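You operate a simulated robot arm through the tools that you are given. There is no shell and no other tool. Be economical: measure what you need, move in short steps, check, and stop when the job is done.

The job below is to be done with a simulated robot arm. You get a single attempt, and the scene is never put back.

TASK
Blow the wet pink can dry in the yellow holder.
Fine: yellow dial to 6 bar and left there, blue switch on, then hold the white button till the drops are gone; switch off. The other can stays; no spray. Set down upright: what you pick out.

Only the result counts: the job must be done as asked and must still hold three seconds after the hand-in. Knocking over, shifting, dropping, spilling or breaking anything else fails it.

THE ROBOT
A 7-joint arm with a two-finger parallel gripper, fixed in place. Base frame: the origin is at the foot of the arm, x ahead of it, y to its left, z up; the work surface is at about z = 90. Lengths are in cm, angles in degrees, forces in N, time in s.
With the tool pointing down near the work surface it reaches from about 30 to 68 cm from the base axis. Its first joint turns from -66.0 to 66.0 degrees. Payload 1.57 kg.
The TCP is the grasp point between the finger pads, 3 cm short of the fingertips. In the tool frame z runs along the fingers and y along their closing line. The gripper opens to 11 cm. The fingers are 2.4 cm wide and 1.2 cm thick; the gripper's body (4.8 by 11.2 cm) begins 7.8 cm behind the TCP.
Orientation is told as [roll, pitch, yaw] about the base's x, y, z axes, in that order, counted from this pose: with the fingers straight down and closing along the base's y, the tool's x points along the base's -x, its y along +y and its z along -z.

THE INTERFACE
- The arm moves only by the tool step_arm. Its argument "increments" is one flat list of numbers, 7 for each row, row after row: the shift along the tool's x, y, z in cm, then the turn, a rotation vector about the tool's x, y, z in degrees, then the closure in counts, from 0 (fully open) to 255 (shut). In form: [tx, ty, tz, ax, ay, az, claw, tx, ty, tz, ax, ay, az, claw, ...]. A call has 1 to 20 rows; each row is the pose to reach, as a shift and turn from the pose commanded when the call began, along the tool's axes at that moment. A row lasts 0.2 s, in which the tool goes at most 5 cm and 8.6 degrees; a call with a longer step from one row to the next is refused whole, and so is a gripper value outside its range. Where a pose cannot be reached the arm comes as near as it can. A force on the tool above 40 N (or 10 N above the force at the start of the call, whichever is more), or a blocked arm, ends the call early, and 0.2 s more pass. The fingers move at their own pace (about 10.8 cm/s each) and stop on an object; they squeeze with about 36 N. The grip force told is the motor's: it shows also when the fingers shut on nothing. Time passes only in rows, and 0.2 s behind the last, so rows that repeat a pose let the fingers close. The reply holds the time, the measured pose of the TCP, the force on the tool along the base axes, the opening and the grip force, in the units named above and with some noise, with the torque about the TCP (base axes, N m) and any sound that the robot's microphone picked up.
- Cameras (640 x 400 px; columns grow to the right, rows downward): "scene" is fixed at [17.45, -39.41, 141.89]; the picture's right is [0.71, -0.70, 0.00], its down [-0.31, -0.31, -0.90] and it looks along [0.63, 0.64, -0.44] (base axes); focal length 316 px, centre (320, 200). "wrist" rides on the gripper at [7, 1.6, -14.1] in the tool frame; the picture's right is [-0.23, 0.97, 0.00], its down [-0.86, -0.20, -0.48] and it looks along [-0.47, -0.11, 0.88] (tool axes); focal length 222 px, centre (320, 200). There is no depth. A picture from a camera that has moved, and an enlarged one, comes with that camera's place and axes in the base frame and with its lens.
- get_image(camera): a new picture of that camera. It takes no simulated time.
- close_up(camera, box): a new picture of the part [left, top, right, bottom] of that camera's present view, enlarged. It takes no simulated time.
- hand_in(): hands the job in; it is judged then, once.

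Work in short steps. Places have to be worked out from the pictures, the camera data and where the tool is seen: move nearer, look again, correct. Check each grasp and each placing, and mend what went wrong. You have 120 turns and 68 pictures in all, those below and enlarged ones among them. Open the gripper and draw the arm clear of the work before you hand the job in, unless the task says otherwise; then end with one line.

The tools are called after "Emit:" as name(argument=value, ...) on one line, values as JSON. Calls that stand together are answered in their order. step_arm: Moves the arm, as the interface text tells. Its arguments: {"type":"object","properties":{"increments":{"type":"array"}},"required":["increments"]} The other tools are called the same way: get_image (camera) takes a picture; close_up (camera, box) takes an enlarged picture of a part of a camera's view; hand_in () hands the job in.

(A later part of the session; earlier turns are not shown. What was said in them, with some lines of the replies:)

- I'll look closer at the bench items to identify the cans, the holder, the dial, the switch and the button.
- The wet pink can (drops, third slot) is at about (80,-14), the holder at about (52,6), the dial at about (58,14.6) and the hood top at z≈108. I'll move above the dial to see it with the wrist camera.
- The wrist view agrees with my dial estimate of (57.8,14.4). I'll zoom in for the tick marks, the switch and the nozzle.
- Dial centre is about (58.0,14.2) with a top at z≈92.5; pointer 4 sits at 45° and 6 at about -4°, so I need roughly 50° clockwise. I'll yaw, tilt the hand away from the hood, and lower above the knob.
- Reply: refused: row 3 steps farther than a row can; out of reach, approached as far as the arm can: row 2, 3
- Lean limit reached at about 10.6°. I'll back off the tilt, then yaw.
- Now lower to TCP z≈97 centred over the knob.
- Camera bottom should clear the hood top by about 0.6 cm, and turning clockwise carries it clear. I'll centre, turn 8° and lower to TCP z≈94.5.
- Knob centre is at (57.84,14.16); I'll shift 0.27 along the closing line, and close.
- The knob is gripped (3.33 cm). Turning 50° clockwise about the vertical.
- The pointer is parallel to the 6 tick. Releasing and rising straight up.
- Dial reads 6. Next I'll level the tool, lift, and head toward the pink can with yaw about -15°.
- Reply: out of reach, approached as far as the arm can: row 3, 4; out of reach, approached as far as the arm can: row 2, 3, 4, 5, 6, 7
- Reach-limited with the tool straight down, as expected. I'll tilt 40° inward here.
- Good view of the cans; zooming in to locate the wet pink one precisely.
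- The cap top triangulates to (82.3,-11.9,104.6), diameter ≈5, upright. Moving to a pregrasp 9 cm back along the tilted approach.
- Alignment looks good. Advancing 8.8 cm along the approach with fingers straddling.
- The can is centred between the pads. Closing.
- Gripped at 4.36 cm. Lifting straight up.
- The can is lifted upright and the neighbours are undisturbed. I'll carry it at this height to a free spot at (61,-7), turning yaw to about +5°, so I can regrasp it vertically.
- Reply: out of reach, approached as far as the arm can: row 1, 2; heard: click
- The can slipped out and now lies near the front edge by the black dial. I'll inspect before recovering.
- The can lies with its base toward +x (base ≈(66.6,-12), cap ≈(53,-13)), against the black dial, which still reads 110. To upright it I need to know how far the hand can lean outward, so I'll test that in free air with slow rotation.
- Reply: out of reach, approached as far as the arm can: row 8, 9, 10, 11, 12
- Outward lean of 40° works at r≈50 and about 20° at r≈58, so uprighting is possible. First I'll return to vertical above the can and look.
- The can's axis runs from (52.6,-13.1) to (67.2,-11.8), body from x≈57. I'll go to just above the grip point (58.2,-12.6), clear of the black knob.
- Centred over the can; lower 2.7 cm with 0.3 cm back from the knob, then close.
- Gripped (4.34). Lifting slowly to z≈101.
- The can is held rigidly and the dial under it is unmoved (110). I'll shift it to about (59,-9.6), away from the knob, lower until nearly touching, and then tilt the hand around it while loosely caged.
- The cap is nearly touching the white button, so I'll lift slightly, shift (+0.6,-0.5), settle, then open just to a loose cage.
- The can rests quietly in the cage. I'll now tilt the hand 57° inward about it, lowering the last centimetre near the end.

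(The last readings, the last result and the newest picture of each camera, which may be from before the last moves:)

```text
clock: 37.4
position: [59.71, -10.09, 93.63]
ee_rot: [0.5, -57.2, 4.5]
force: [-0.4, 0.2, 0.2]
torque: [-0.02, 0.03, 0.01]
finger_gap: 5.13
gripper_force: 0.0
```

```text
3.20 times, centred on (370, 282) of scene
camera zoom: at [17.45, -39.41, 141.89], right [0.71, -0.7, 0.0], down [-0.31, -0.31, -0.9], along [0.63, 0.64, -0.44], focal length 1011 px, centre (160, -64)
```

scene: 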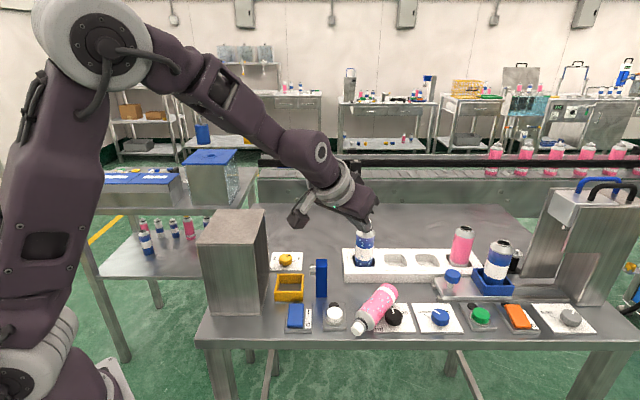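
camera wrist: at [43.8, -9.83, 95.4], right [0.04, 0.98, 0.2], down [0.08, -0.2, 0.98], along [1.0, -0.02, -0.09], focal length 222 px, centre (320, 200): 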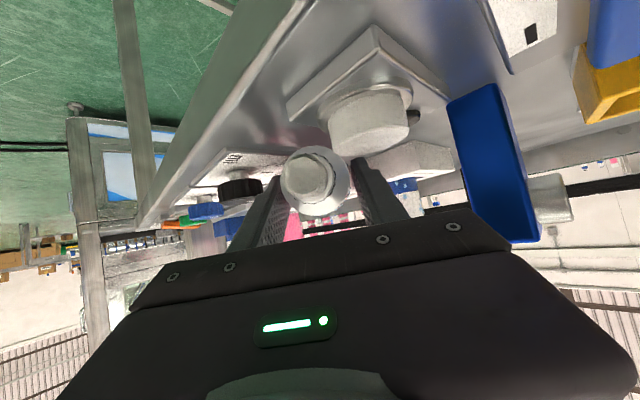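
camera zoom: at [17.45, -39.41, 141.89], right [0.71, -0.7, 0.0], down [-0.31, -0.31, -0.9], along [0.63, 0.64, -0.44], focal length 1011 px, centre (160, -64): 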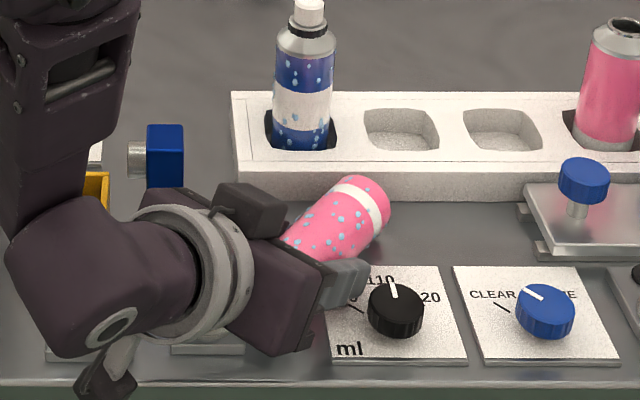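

No contact forces; the fingers lie along the can. Closing the grip.

Emit:
step_arm(increments=[0, 0, 0, 0, 0, 0, 150, 0, 0, 0, 0, 0, 0, 170, 0, 0, 0, 0, 0, 0, 255, 0, 0, 0, 0, 0, 0, 255])

```text
clock: 38.4
position: [59.65, -10.05, 93.59]
ee_rot: [0.5, -57.0, 4.5]
force: [0.5, 0.7, -0.7]
torque: [-0.02, 0.01, 0.02]
finger_gap: 4.39
gripper_force: 36.2
```

Gripped. Lifting slowly 9 cm.

Emit:
step_arm(increments=[-0.25, 0, -0.16, 0, 0, 0, 255, -0.67, 0, -0.44, 0, 0, 0, 255, -1.34, 0, -0.87, 0, 0, 0, 255, -2.01, 0, -1.31, 0, 0, 0, 255, -2.7, 0, -1.74, 0, 0, 0, 255, -3.36, 0, -2.18, 0, 0, 0, 255, -4.03, 0, -2.62, 0, 0, 0, 255, -4.7, 0, -3.05, 0, 0, 0, 255, -5.37, 0, -3.49, 0, 0, 0, 255, -6.04, 0, -3.92, 0, 0, 0, 255, -6.71, 0, -4.36, 0, 0, 0, 255, -7.3, 0, -4.75, 0, 0, 0, 255, -7.55, 0, -4.9, 0, 0, 0, 255, -7.55, 0, -4.9, 0, 0, 0, 255])

Emit:
close_up(camera="scene", box=[270, 170, 470, 320])

```text
clock: 41.4
position: [59.63, -10.06, 102.66]
ee_rot: [0.4, -57.1, 4.4]
force: [0.2, 0.1, -1.7]
torque: [-0.04, 0.1, 0.0]
finger_gap: 4.4
gripper_force: 35.6
```

```text
2.67 times, centred on (370, 245) of scene
camera zoom: at [17.45, -39.41, 141.89], right [0.71, -0.7, 0.0], down [-0.31, -0.31, -0.9], along [0.63, 0.64, -0.44], focal length 843 px, centre (187, 80)
```

zoom: 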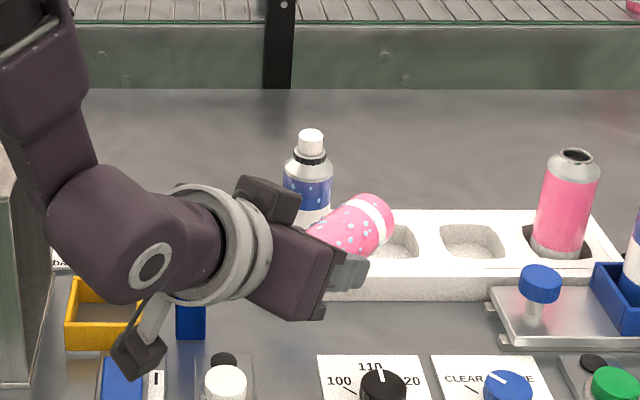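

Held firmly. Now I'll slowly rotate the hand upright and into outward lean (57° in → 20° out), drawing back to r≈55.

Emit:
step_arm(increments=[0.02, 0.1, -0.2, 0, 3, 0, 255, 0.05, 0.2, -0.45, 0, 7, 0, 255, 0.07, 0.33, -0.7, 0, 11, 0, 255, 0.1, 0.45, -0.95, 0, 15, 0, 255, 0.12, 0.57, -1.2, 0, 19, 0, 255, 0.14, 0.7, -1.45, 0, 23, 0, 255, 0.17, 0.8, -1.7, 0, 27, 0, 255, 0.19, 0.94, -1.95, 0, 31, 0, 255, 0.22, 1.05, -2.2, 0, 35, 0, 255, 0.24, 1.17, -2.5, 0, 39, 0, 255, 0.26, 1.3, -2.75, 0, 43, 0, 255, 0.29, 1.4, -3, 0, 47, 0, 255, 0.31, 1.53, -3.25, 0, 51, 0, 255, 0.33, 1.65, -3.5, 0, 55, 0, 255, 0.36, 1.76, -3.75, 0, 59, 0, 255, 0.38, 1.9, -4, 0, 63, 0, 255, 0.41, 2, -4.25, 0, 67, 0, 255, 0.43, 2.1, -4.5, 0, 71, 0, 255, 0.46, 2.25, -4.75, 0, 75, 0, 255, 0.48, 2.35, -4.98, 0, 77, 0, 255])

Emit:
get_image(camera="scene")

```text
clock: 45.6
position: [55.03, -8.27, 105.05]
ee_rot: [0.3, 19.9, 5.0]
force: [-0.4, -0.4, -1.7]
torque: [0.01, 0.02, -0.01]
finger_gap: 4.37
gripper_force: 35.7
```

```text
23 pictures are left
```

scene: 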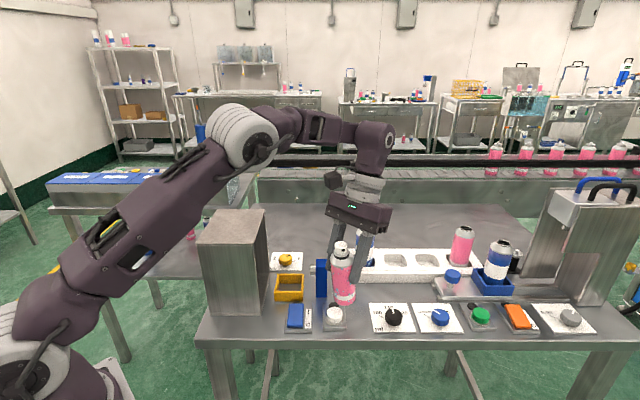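

The can looks almost upright. Zooming to gauge the remaining tilt.

Emit:
close_up(camera="scene", box=[300, 190, 400, 320])

Emit:
get_image(camera="wrist")

```text
3.08 times, centred on (350, 255) of scene
camera zoom: at [17.45, -39.41, 141.89], right [0.71, -0.7, 0.0], down [-0.31, -0.31, -0.9], along [0.63, 0.64, -0.44], focal length 972 px, centre (228, 31)
```

zoom: 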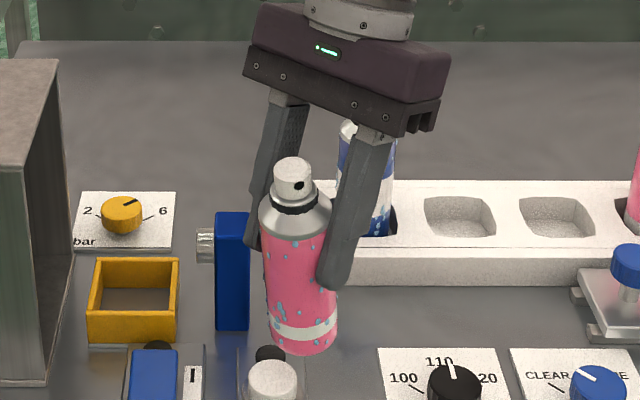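

```text
21 pictures are left
camera wrist: at [53.03, -6.83, 120.53], right [0.13, 0.99, -0.07], down [0.98, -0.12, 0.16], along [0.15, -0.09, -0.98], focal length 222 px, centre (320, 200)
```

wrist: 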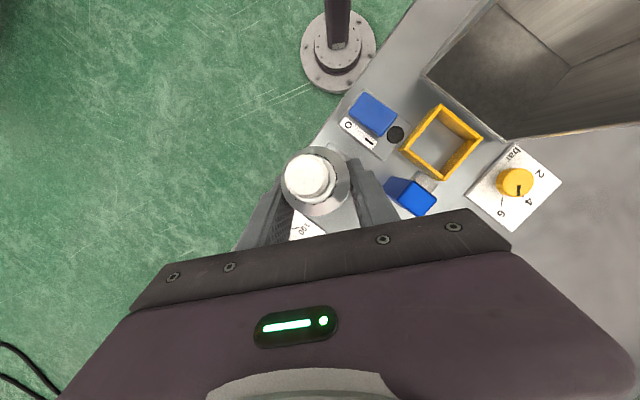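

Residual tilt is about 6–13°. I'll raise to z≈111.5, then move slowly over the holder, turning yaw to about 20° so the hand stays clear of hood and nozzle.

Emit:
step_arm(increments=[0.25, 0, -0.4, 0, 0, 0, 255, 0.75, 0, -1.2, 0, 0, 0, 255, 1.3, 0, -2, 0, 0, 0, 255, 1.85, 0, -2.9, 0, 0, 0, 255, 2.4, 0.1, -3.8, 0, 0, 0, 255, 3, 0.1, -4.7, 0, 0, 0, 255, 3.62, 0.13, -5.6, 0, 0, 0, 255, 3.65, 0.8, -5.6, 0.3, 0, -0.8, 255, 3.7, 2, -5.58, 0.75, 0, -2.1, 255, 3.73, 3.2, -5.57, 1.2, 0, -3.3, 255, 3.77, 4.4, -5.55, 1.6, 0, -4.5, 255, 3.8, 5.6, -5.54, 2.1, 0, -5.7, 255, 3.83, 6.8, -5.53, 2.5, 0, -6.9, 255, 3.87, 8, -5.52, 2.9, 0, -8, 255, 3.9, 9.2, -5.5, 3.4, 0, -9.3, 255, 3.93, 10.4, -5.48, 3.8, 0, -10.5, 255, 3.97, 11.6, -5.47, 4.2, 0, -11.7, 255, 4, 12.8, -5.45, 4.7, 0, -12.9, 255, 4.07, 13.8, -5.44, 5, 0, -13.8, 255, 4.07, 14.2, -5.44, 5.1, 0, -14.1, 255])

Emit:
get_image(camera="wrist")

Emit:
close_up(camera="scene", box=[200, 170, 360, 310])

```text
clock: 49.8
position: [51.85, 5.75, 111.58]
ee_rot: [0.3, 19.8, 20.0]
force: [0.1, 0.0, -2.0]
torque: [-0.01, -0.01, 0.02]
finger_gap: 4.4
gripper_force: 36.7
```

```text
20 pictures are left
camera wrist: at [49.55, 6.65, 127.11], right [-0.13, 0.99, -0.07], down [0.98, 0.14, 0.16], along [0.17, -0.05, -0.98], focal length 222 px, centre (320, 200)
```

wrist: 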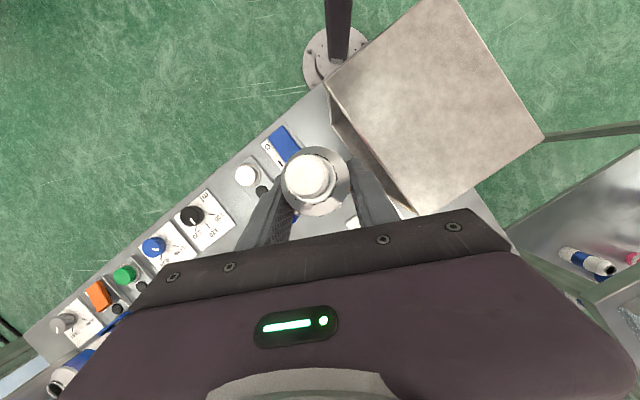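

```text
2.86 times, centred on (280, 240) of scene
camera zoom: at [17.45, -39.41, 141.89], right [0.71, -0.7, 0.0], down [-0.31, -0.31, -0.9], along [0.63, 0.64, -0.44], focal length 903 px, centre (434, 86)
```

zoom: 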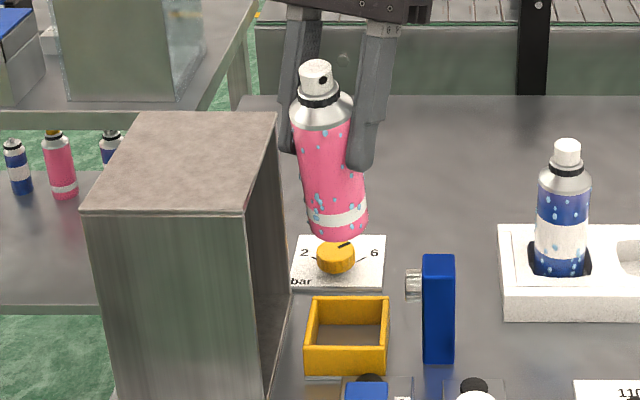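

Remaining tilt is about 9°. I'll lean another 10° while descending 4 cm slowly.

Emit:
step_arm(increments=[-0.2, 0, 0.5, 0, 1.5, 0, 255, -0.4, 0, 1, 0, 3, 0, 255, -0.6, 0, 1.6, 0, 4.5, 0, 255, -0.8, 0, 2.2, 0, 6, 0, 255, -1, 0, 2.8, 0, 7.5, 0, 255, -1.2, 0, 3.3, 0, 9, 0, 255, -1.37, 0, 3.76, 0, 10, 0, 255, -1.37, 0, 3.76, 0, 10, 0, 255])

Emit:
close_up(camera="scene", box=[220, 180, 340, 310])

Emit:
get_image(camera="wrist")

```text
clock: 51.6
position: [51.84, 5.81, 107.46]
ee_rot: [0.3, 29.8, 20.1]
force: [-0.3, 0.6, -1.2]
torque: [0.0, 0.01, 0.02]
finger_gap: 4.4
gripper_force: 35.7
```

```text
3.08 times, centred on (280, 245) of scene
camera zoom: at [17.45, -39.41, 141.89], right [0.71, -0.7, 0.0], down [-0.31, -0.31, -0.9], along [0.63, 0.64, -0.44], focal length 972 px, centre (443, 62)
```

zoom: 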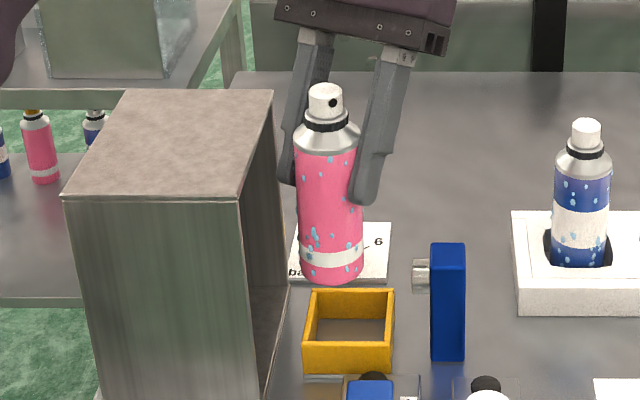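

```text
17 pictures are left
camera wrist: at [52.16, 7.59, 123.2], right [-0.15, 0.98, -0.11], down [0.99, 0.15, -0.01], along [0.01, -0.11, -0.99], focal length 222 px, centre (320, 200)
```

wrist: 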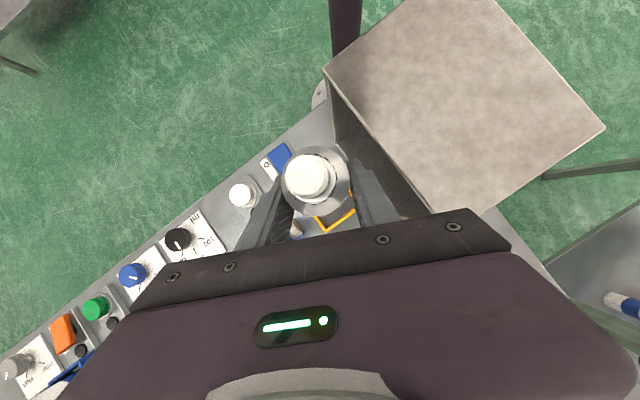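

The can is upright within about 3°, its axis near (51.0,5.45); the holder centre is near (52.1,5.85). I'll shift over and descend 4 cm to just above the rim.

Emit:
step_arm(increments=[-0.4, 0, 0.4, 0, 0, 0, 255, -0.86, 0, 0.82, 0, 0, 0, 255, -1.3, 0, 1.24, 0, 0, 0, 255, -1.72, 0, 1.65, 0, 0, 0, 255, -2.15, 0, 2.06, 0, 0, 0, 255, -2.6, 0, 2.5, 0, 0, 0, 255, -3.01, 0, 2.88, 0, 0, 0, 255, -3.01, 0, 2.88, 0, 0, 0, 255])

Emit:
close_up(camera="scene", box=[250, 200, 340, 310])

Emit:
close_up(camera="wrist", box=[230, 120, 390, 240])

```text
clock: 53.4
position: [53.02, 6.06, 103.48]
ee_rot: [0.2, 29.9, 20.1]
force: [0.1, -0.3, -1.9]
torque: [-0.01, 0.0, 0.01]
finger_gap: 4.4
gripper_force: 35.9
```

```text
3.64 times, centred on (295, 255) of scene
camera zoom: at [17.45, -39.41, 141.89], right [0.71, -0.7, 0.0], down [-0.31, -0.31, -0.9], along [0.63, 0.64, -0.44], focal length 1149 px, centre (411, 0)
```

zoom: 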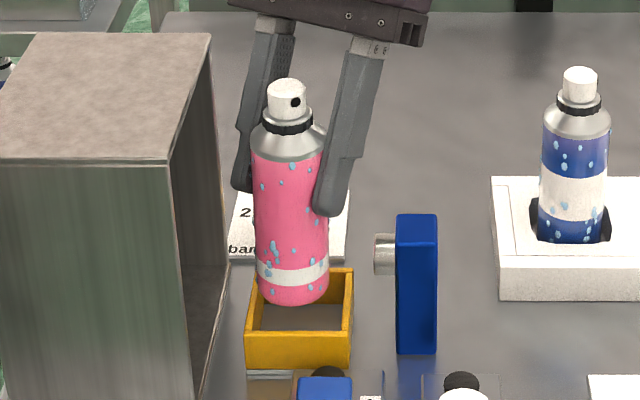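

```text
3.33 times, centred on (310, 180) of wrist
camera zoom: at [53.27, 7.97, 119.2], right [-0.15, 0.98, -0.11], down [0.99, 0.15, -0.01], along [0.01, -0.11, -0.99], focal length 740 px, centre (353, 267)
```

zoom: 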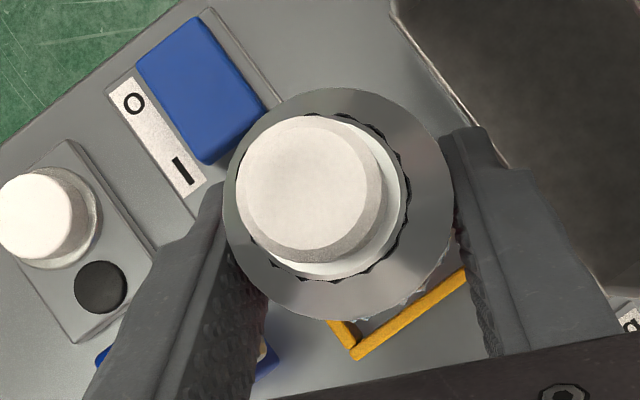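

The can is vertical within about 2° and needs roughly (+0.3,-0.3) to centre. Shifting, then descending 2.3 cm slowly into the rim.

Emit:
step_arm(increments=[-0.1, -0.2, 0, 0, 0, 0, 255, -0.155, -0.38, -0.09, 0, 0, 0, 255, -0.355, -0.38, 0.26, 0, 0, 0, 255, -0.555, -0.38, 0.6, 0, 0, 0, 255, -0.755, -0.38, 0.95, 0, 0, 0, 255, -0.955, -0.38, 1.3, 0, 0, 0, 255, -1.155, -0.38, 1.64, 0, 0, 0, 255, -1.3, -0.38, 1.9, 0, 0, 0, 255, -1.3, -0.38, 1.9, 0, 0, 0, 255])

Emit:
close_up(camera="scene", box=[250, 220, 330, 310])

```text
clock: 55.4
position: [53.18, 6.05, 101.21]
ee_rot: [0.2, 29.8, 20.1]
force: [0.2, -0.1, -1.8]
torque: [-0.01, -0.02, -0.02]
finger_gap: 4.4
gripper_force: 35.9
```

```text
4.44 times, centred on (290, 265) of scene
camera zoom: at [17.45, -39.41, 141.89], right [0.71, -0.7, 0.0], down [-0.31, -0.31, -0.9], along [0.63, 0.64, -0.44], focal length 1404 px, centre (453, -89)
```

zoom: 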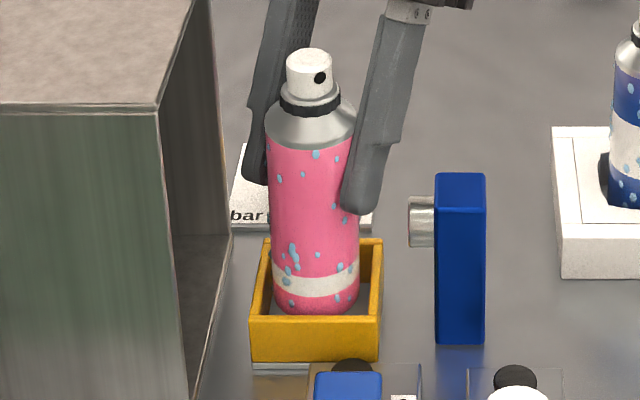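

The base is entering centrally within the walls. Continue descending gently until contact.

Emit:
step_arm(increments=[-0.15, 0, 0.26, 0, 0, 0, 255, -0.3, 0, 0.52, 0, 0, 0, 255, -0.45, 0, 0.78, 0, 0, 0, 255, -0.6, 0, 1.04, 0, 0, 0, 255, -0.72, 0, 1.25, 0, 0, 0, 255, -0.72, 0, 1.25, 0, 0, 0, 255])

```text
clock: 56.8
position: [53.21, 6.02, 99.76]
ee_rot: [0.3, 29.7, 20.0]
force: [-0.4, -0.4, -1.6]
torque: [0.01, -0.04, 0.0]
finger_gap: 4.36
gripper_force: 36.4
```

Emit:
step_arm(increments=[-0.1, 0, 0.17, 0, 0, 0, 255, -0.2, 0, 0.35, 0, 0, 0, 255, -0.3, 0, 0.52, 0, 0, 0, 255, -0.3, 0, 0.52, 0, 0, 0, 255])

Emit:
close_up(camera="scene", box=[250, 220, 330, 310])

```text
clock: 57.8
position: [53.15, 6.05, 99.16]
ee_rot: [0.4, 29.8, 20.0]
force: [-1.6, 0.3, 24.5]
torque: [0.06, -0.1, 0.03]
finger_gap: 4.37
gripper_force: 36.0
```

```text
4.44 times, centred on (290, 265) of scene
camera zoom: at [17.4, -39.41, 141.89], right [0.71, -0.7, 0.0], down [-0.31, -0.31, -0.9], along [0.63, 0.64, -0.44], focal length 1404 px, centre (453, -89)
```

zoom: 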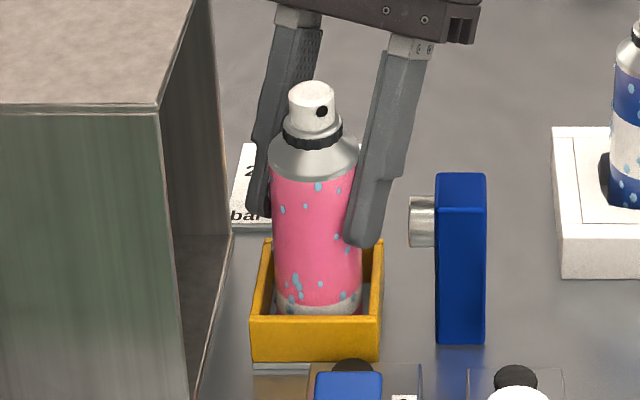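

The can is seated on the holder floor. I'll ease the load, open to 6 cm, and withdraw along the tool axis.

Emit:
step_arm(increments=[0.1, 0, -0.17, 0, 0, 0, 255, 0.1, 0, -0.17, 0, 0, 0, 145, 0.1, 0, -0.17, 0, 0, 0, 130, 0.1, 0, -0.17, 0, 0, 0, 118, 0.1, 0, -0.17, 0, 0, 0, 118, 0.1, 0, -1, 0, 0, 0, 118, 0.1, 0, -2.5, 0, 0, 0, 118, 0.1, 0, -4.5, 0, 0, 0, 118, 0.1, 0, -7, 0, 0, 0, 118, 0.1, 0, -10, 0, 0, 0, 118, 0.1, 0, -13, 0, 0, 0, 118, 0.1, 0, -13, 0, 0, 0, 118])

Emit:
get_image(camera="scene")

```text
clock: 60.4
position: [55.57, 6.8, 103.94]
ee_rot: [0.2, 29.8, 20.1]
force: [0.7, -0.2, 0.4]
torque: [-0.01, 0.01, -0.01]
finger_gap: 5.92
gripper_force: 0.1
out of reach, approached as far as the arm can: row 9, 10, 11, 12
```

```text
12 pictures are left
```

scene: 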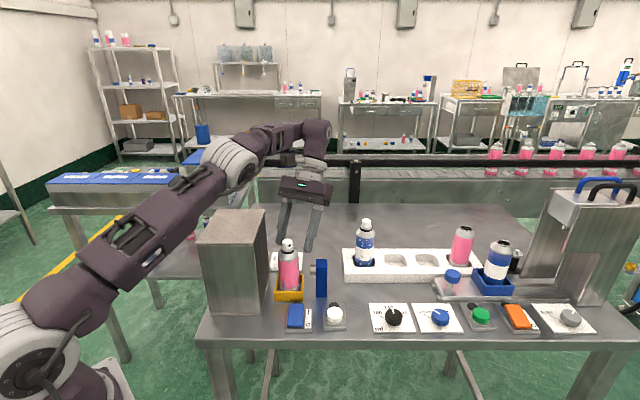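

The can stands upright in the holder. I'll rise straight while removing the lean, then close the fingers.

Emit:
step_arm(increments=[0.5, 0, -0.87, 0, -2, 0, 118, 1.25, 0, -2.2, 0, -6, 0, 118, 2.25, 0, -3.9, 0, -12, 0, 118, 3.5, 0, -6, 0, -18, 0, 118, 5, 0, -8.66, 0, -24, 0, 118, 6.5, 0, -11.26, 0, -30, 0, 200, 6.5, 0, -11.26, 0, -30, 0, 255])

```text
clock: 62.0
position: [55.37, 6.79, 116.97]
ee_rot: [0.3, -0.3, 19.9]
force: [0.0, 0.8, 0.0]
torque: [0.01, 0.0, -0.05]
finger_gap: 0.02
gripper_force: 21.7
```

Hand is level with fingers shut. Moving above the blue switch's "I" end at (48.7,-0.75), yaw 50°.

Emit:
step_arm(increments=[2.2, -1.2, 0, 0, 0, -7.5, 255, 4.4, -2.4, 0, 0, 0, -15, 255, 6.6, -3.6, 1, 0, 0, -22.5, 255, 8.85, -4.8, 3, 0, 0, -30, 255, 8.85, -4.8, 7, 0, 0, -30, 255, 8.85, -4.8, 11, 0, 0, -30, 255, 8.85, -4.8, 15, 0, 0, -30, 255, 8.85, -4.8, 18, 0, 0, -30, 255, 8.85, -4.8, 18, 0, 0, -30, 255])

Emit:
get_image(camera="wrist")

```text
clock: 64.0
position: [48.94, -0.7, 98.63]
ee_rot: [0.0, -0.3, 50.0]
force: [-0.1, -0.1, -0.2]
torque: [0.0, -0.04, 0.01]
finger_gap: 0.03
gripper_force: 21.4
```

```text
11 pictures are left
camera wrist: at [43.03, -4.99, 112.72], right [-0.6, 0.8, 0.0], down [0.7, 0.52, 0.48], along [0.38, 0.29, -0.88], focal length 222 px, centre (320, 200)
```

wrist: 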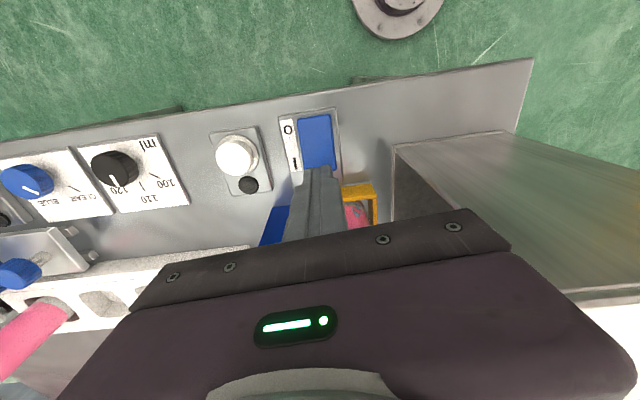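

The closed tips sit over the "I" end. Pressing down in small increments.

Emit:
step_arm(increments=[0, 0, 0.8, 0, 0, 0, 255, 0, 0, 1.6, 0, 0, 0, 255, 0, 0, 2.1, 0, 0, 0, 255, 0, 0, 2.5, 0, 0, 0, 255, 0, 0, 2.9, 0, 0, 0, 255, 0, 0, 3.2, 0, 0, 0, 255, 0, 0, 3.5, 0, 0, 0, 255, 0, 0, 3.5, 0, 0, 0, 255])

```text
clock: 65.8
position: [48.75, -0.56, 95.4]
ee_rot: [0.1, -0.3, 50.0]
force: [1.1, 0.8, 4.1]
torque: [0.04, -0.01, 0.04]
finger_gap: 0.0
gripper_force: 21.0
```

Contact at tip z≈92.4; pressing a little further.

Emit:
step_arm(increments=[0, 0, 0.2, 0, 0, 0, 255, 0, 0, 0.4, 0, 0, 0, 255, 0, 0, 0.6, 0, 0, 0, 255, 0, 0, 0.8, 0, 0, 0, 255, 0, 0, 0.8, 0, 0, 0, 255])

```text
clock: 66.2
position: [48.73, -0.48, 95.3]
ee_rot: [0.0, -0.3, 50.0]
force: [-1.5, 0.6, 4.9]
torque: [-0.05, 0.1, -0.05]
finger_gap: 0.0
gripper_force: 21.0
stopped in row 2: the force on the tool passed its limit at 48 N (the readings are from after the stop); the commanded pose is now the measured one
```

It hit a hard stop. I'll lift and look at the switch state.

Emit:
step_arm(increments=[0, 0, -1, 0, 0, 0, 255, 0, 0, -3, 0, 0, 0, 255, 0, 0, -6, 0, 0, 0, 255, 0, 0, -9, 0, 0, 0, 255])

Emit:
close_up(camera="wrist", box=[200, 80, 400, 220])

Emit:
close_up(camera="scene", box=[240, 220, 360, 340])

```text
clock: 67.2
position: [48.78, -0.43, 104.34]
ee_rot: [0.0, -0.4, 50.1]
force: [0.3, 0.1, 0.1]
torque: [-0.01, -0.02, 0.04]
finger_gap: 0.01
gripper_force: 21.3
```

```text
2.86 times, centred on (300, 150) of wrist
camera zoom: at [42.9, -4.82, 118.33], right [-0.6, 0.8, 0.0], down [0.7, 0.52, 0.48], along [0.39, 0.29, -0.88], focal length 635 px, centre (377, 343)
```

zoom: 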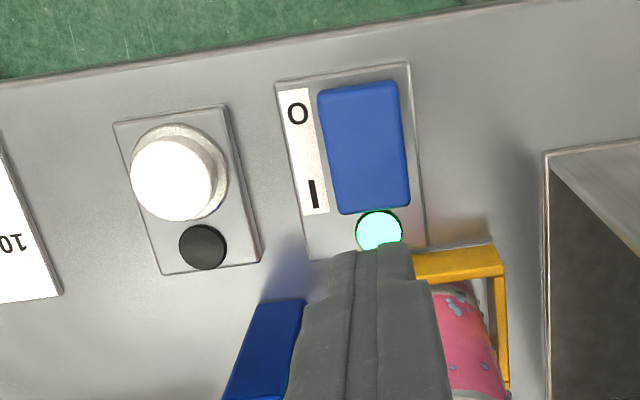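

```text
3.33 times, centred on (300, 280) of scene
camera zoom: at [17.45, -39.41, 141.89], right [0.71, -0.7, 0.0], down [-0.31, -0.31, -0.9], along [0.63, 0.64, -0.44], focal length 1053 px, centre (387, -67)
```

zoom: 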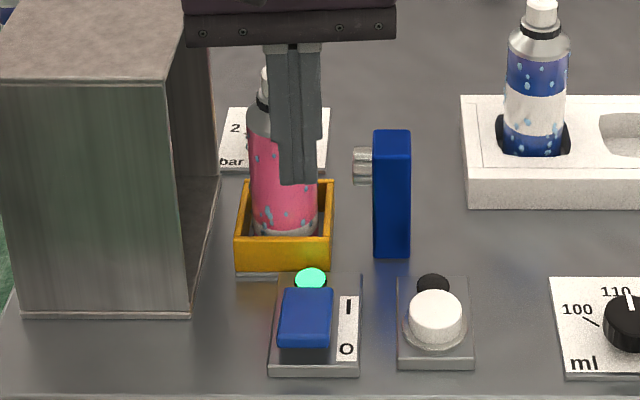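

The lamp is lit: the switch is on. Moving above the white button at (53.05,-7.2).

Emit:
step_arm(increments=[0.8, -2.5, 0, 0, 0, 0, 255, 1.6, -5.1, 0, 0, 0, 0, 255, 2.44, -7.67, 0, 0, 0, 0, 255, 2.44, -7.67, 3, 0, 0, 0, 255, 2.44, -7.67, 6, 0, 0, 0, 255, 2.44, -7.67, 7.5, 0, 0, 0, 255, 2.44, -7.67, 7.5, 0, 0, 0, 255])

Emit:
close_up(camera="scene", box=[240, 210, 380, 340])

```text
clock: 68.8
position: [53.06, -7.35, 96.77]
ee_rot: [0.0, -0.4, 50.1]
force: [-0.5, 0.0, 0.0]
torque: [0.04, -0.01, 0.03]
finger_gap: 0.0
gripper_force: 21.1
```

```text
3.08 times, centred on (310, 275) of scene
camera zoom: at [17.45, -39.41, 141.89], right [0.71, -0.7, 0.0], down [-0.31, -0.31, -0.9], along [0.63, 0.64, -0.44], focal length 972 px, centre (351, -31)
```

zoom: 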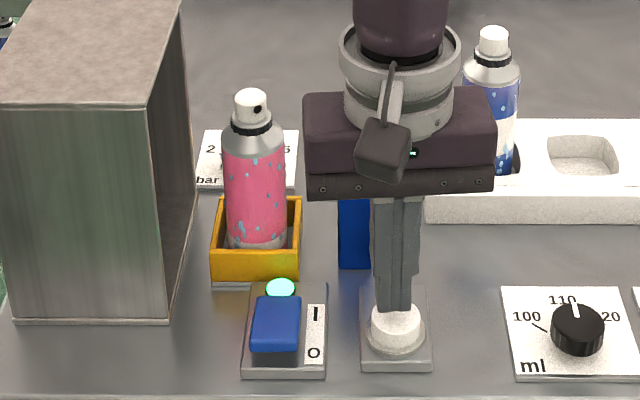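

Tips are centred above the button. Pressing in small steps.

Emit:
step_arm(increments=[0, 0, 0.3, 0, 0, 0, 255, 0, 0, 0.6, 0, 0, 0, 255, 0, 0, 0.8, 0, 0, 0, 255, 0, 0, 1, 0, 0, 0, 255, 0, 0, 1.2, 0, 0, 0, 255, 0, 0, 1.2, 0, 0, 0, 255])

```text
clock: 70.2
position: [53.12, -7.28, 95.65]
ee_rot: [0.0, -0.4, 50.0]
force: [0.9, 0.3, 0.5]
torque: [0.03, -0.01, 0.01]
finger_gap: 0.0
gripper_force: 20.8
```

Emit:
step_arm(increments=[0, 0, 0.15, 0, 0, 0, 255, 0, 0, 0.3, 0, 0, 0, 255, 0, 0, 0.45, 0, 0, 0, 255, 0, 0, 0.6, 0, 0, 0, 255, 0, 0, 0.6, 0, 0, 0, 255])

```text
clock: 71.5
position: [53.12, -7.33, 94.98]
ee_rot: [0.0, -0.4, 50.0]
force: [-0.7, 0.0, 2.8]
torque: [-0.06, 0.03, 0.01]
finger_gap: 0.0
gripper_force: 21.6
heard: click
```

A click: the button is engaged. Holding it for a few seconds.

Emit:
step_arm(increments=[0, 0, 0.05, 0, 0, 0, 255, 0, 0, 0.05, 0, 0, 0, 255, 0, 0, 0.05, 0, 0, 0, 255, 0, 0, 0.05, 0, 0, 0, 255, 0, 0, 0.05, 0, 0, 0, 255, 0, 0, 0.05, 0, 0, 0, 255, 0, 0, 0.05, 0, 0, 0, 255, 0, 0, 0.05, 0, 0, 0, 255, 0, 0, 0.05, 0, 0, 0, 255, 0, 0, 0.05, 0, 0, 0, 255])

Emit:
close_up(camera="scene", box=[250, 220, 360, 320])

```text
clock: 73.7
position: [53.07, -7.25, 94.95]
ee_rot: [0.0, -0.5, 50.0]
force: [0.2, 0.3, 2.6]
torque: [-0.02, -0.01, -0.01]
finger_gap: 0.0
gripper_force: 21.9
```

```text
4.00 times, centred on (305, 270) of scene
camera zoom: at [17.44, -39.41, 141.89], right [0.71, -0.7, 0.0], down [-0.31, -0.31, -0.9], along [0.63, 0.64, -0.44], focal length 1264 px, centre (380, -80)
```

zoom: 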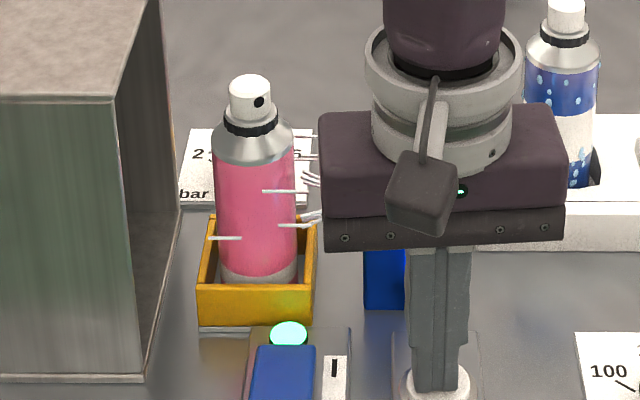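

Air is blowing and the visible drops are gone. I'll hold a bit longer for the hidden side, then release and rise.

Emit:
step_arm(increments=[0, 0, 0, 0, 0, 0, 255, 0, 0, 0, 0, 0, 0, 255, 0, 0, 0, 0, 0, 0, 255, 0, 0, 0, 0, 0, 0, 255, 0, 0, 0, 0, 0, 0, 255, 0, 0, 0, 0, 0, 0, 255, 0, 0, -1, 0, 0, 0, 255, 0, 0, -4, 0, 0, 0, 255, 0, 0, -8, 0, 0, 0, 255, 0, 0, -8, 0, 0, 0, 255])

Emit:
get_image(camera="wrist")

Emit:
close_up(camera="scene", box=[250, 220, 360, 320])

```text
clock: 75.8
position: [53.12, -7.5, 103.05]
ee_rot: [-0.1, -0.4, 50.0]
force: [0.0, 0.0, -0.7]
torque: [0.01, -0.01, -0.02]
finger_gap: 0.0
gripper_force: 21.3
```

```text
6 pictures are left
camera wrist: at [47.22, -11.82, 117.05], right [-0.6, 0.8, 0.0], down [0.7, 0.52, 0.48], along [0.39, 0.29, -0.88], focal length 222 px, centre (320, 200)
```

wrist: 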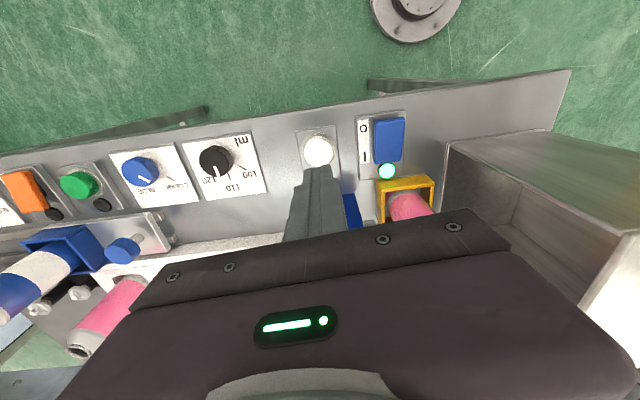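

```text
4.00 times, centred on (305, 270) of scene
camera zoom: at [17.45, -39.41, 141.89], right [0.71, -0.7, 0.0], down [-0.31, -0.31, -0.9], along [0.63, 0.64, -0.44], focal length 1264 px, centre (380, -80)
```

zoom: 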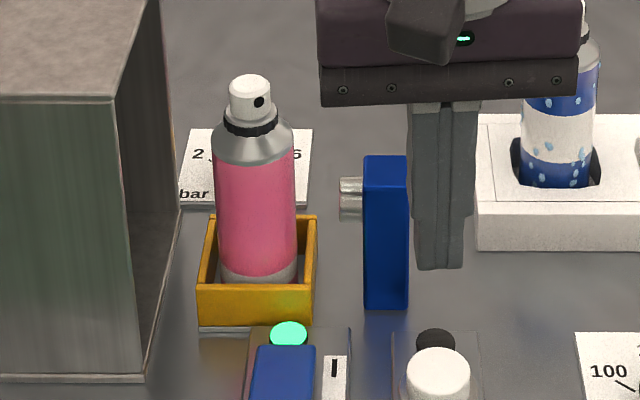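

Dry, and the button is released. Now pressing the "O" end at (46.6,-2.9): moving over and descending.

Emit:
step_arm(increments=[0.2, 2.6, 0, 0, 0, 0, 255, 0.44, 5.3, 0, 0, 0, 0, 255, 0.66, 7.94, 0, 0, 0, 0, 255, 0.66, 7.94, 3, 0, 0, 0, 255, 0.66, 7.94, 5.5, 0, 0, 0, 255, 0.66, 7.94, 6.3, 0, 0, 0, 255, 0.66, 7.94, 6.8, 0, 0, 0, 255, 0.66, 7.94, 7.2, 0, 0, 0, 255, 0.66, 7.94, 7.5, 0, 0, 0, 255, 0.66, 7.94, 7.7, 0, 0, 0, 255, 0.66, 7.94, 7.85, 0, 0, 0, 255, 0.66, 7.94, 7.85, 0, 0, 0, 255])

```text
clock: 78.2
position: [46.58, -2.76, 95.39]
ee_rot: [-0.1, -0.3, 50.0]
force: [-6.4, 0.3, 14.8]
torque: [0.1, 0.04, 0.02]
finger_gap: 0.0
gripper_force: 21.4
stopped in row 11: the force on the tool passed its limit at 48 N (the readings are from after the stop); the commanded pose is now the measured one
```

Hard stop reached, same depth as before. Lifting clear to check the lamp.

Emit:
step_arm(increments=[0, 0, -1, 0, 0, 0, 255, 0, 0, -4, 0, 0, 0, 255, 0, 0, -8, 0, 0, 0, 255, 0, 0, -12, 0, 0, 0, 255, 0, 0, -16, 0, 0, 0, 255, 0, 0, -20, 0, 0, 0, 100, 0, 0, -20, 0, 0, 0, 0, 0, 0, -20, 0, 0, 0, 0])

Emit:
close_up(camera="scene", box=[230, 210, 430, 340])

```text
clock: 80.0
position: [46.6, -2.7, 115.32]
ee_rot: [-0.1, -0.4, 50.0]
force: [0.2, -0.8, 0.0]
torque: [0.02, -0.05, 0.01]
finger_gap: 11.01
gripper_force: 0.0
```

```text
3.08 times, centred on (330, 275) of scene
camera zoom: at [17.45, -39.41, 141.89], right [0.71, -0.7, 0.0], down [-0.31, -0.31, -0.9], along [0.63, 0.64, -0.44], focal length 972 px, centre (289, -31)
```

zoom: 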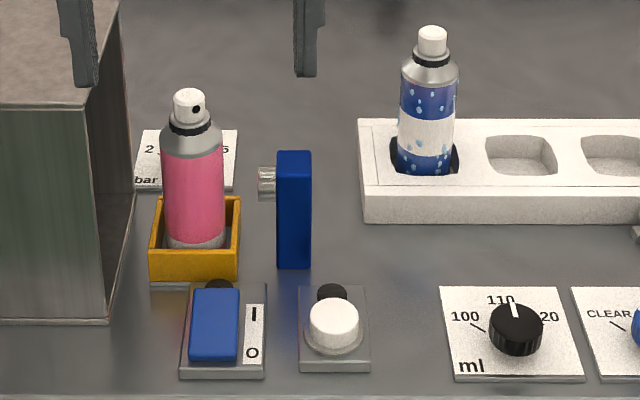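

Switch is off, lamp dark. I'll draw the arm up and over to check the dial and the can's far side from above.

Emit:
step_arm(increments=[0, 0, -3, 0, 0, 0, 0, 0, 0, -5, 0, 0, 7, 0, -3.5, 0.55, -5, 0, 0, 15, 0, -7, 1.1, -5, 0, 0, 23, 0, -10.5, 1.65, -5, 0, 0, 31, 0, -14, 2.2, -5, 0, 0, 39, 0, -17.3, 2.75, -5, 0, 0, 47, 0, -17.3, 2.75, -5, 0, 0, 50, 0, -17.3, 2.75, -5, 0, 0, 50, 0])

Emit:
close_up(camera="wrist", box=[180, 50, 380, 190])

Emit:
get_image(camera="scene")

```text
clock: 82.0
position: [55.58, 12.19, 120.48]
ee_rot: [0.2, -0.3, 0.1]
force: [-0.3, 0.0, -0.3]
torque: [0.02, -0.01, -0.04]
finger_gap: 10.99
gripper_force: 0.0
```

```text
2.86 times, centred on (280, 120) of wrist
camera zoom: at [48.4, 13.82, 134.46], right [0.23, 0.97, 0.01], down [0.85, -0.2, 0.48], along [0.47, -0.11, -0.88], focal length 635 px, centre (434, 429)
```

zoom: 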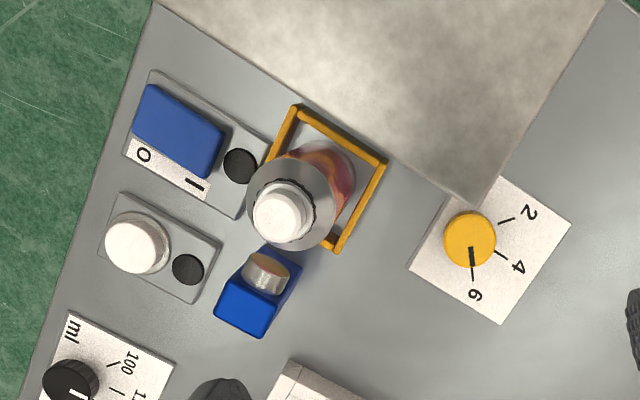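

```text
2 pictures are left
```

scene: 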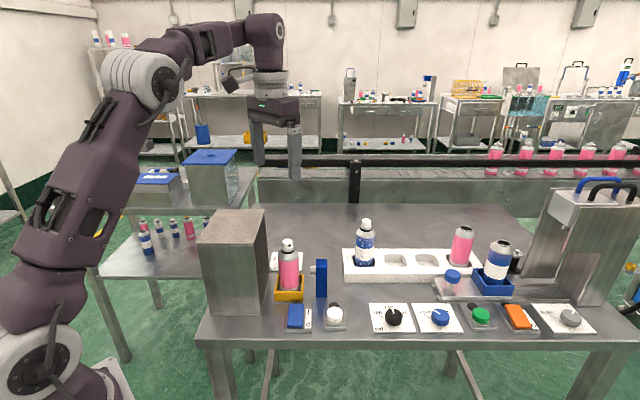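

The dial is at 6, the switch is off, and the pink can is dry and upright in the holder. The other cans are in place, the gripper is open and the arm is clear, so I'm handing in.

Emit:
hand_in()

```text
The job is handed in.
```

The wet pink can is blown dry and stands upright in the yellow holder, with the dial left at 6 bar and the blue switch off; on the way I dropped it once onto the bench beside the black dial, which still reads 110, and the other cans were not moved.
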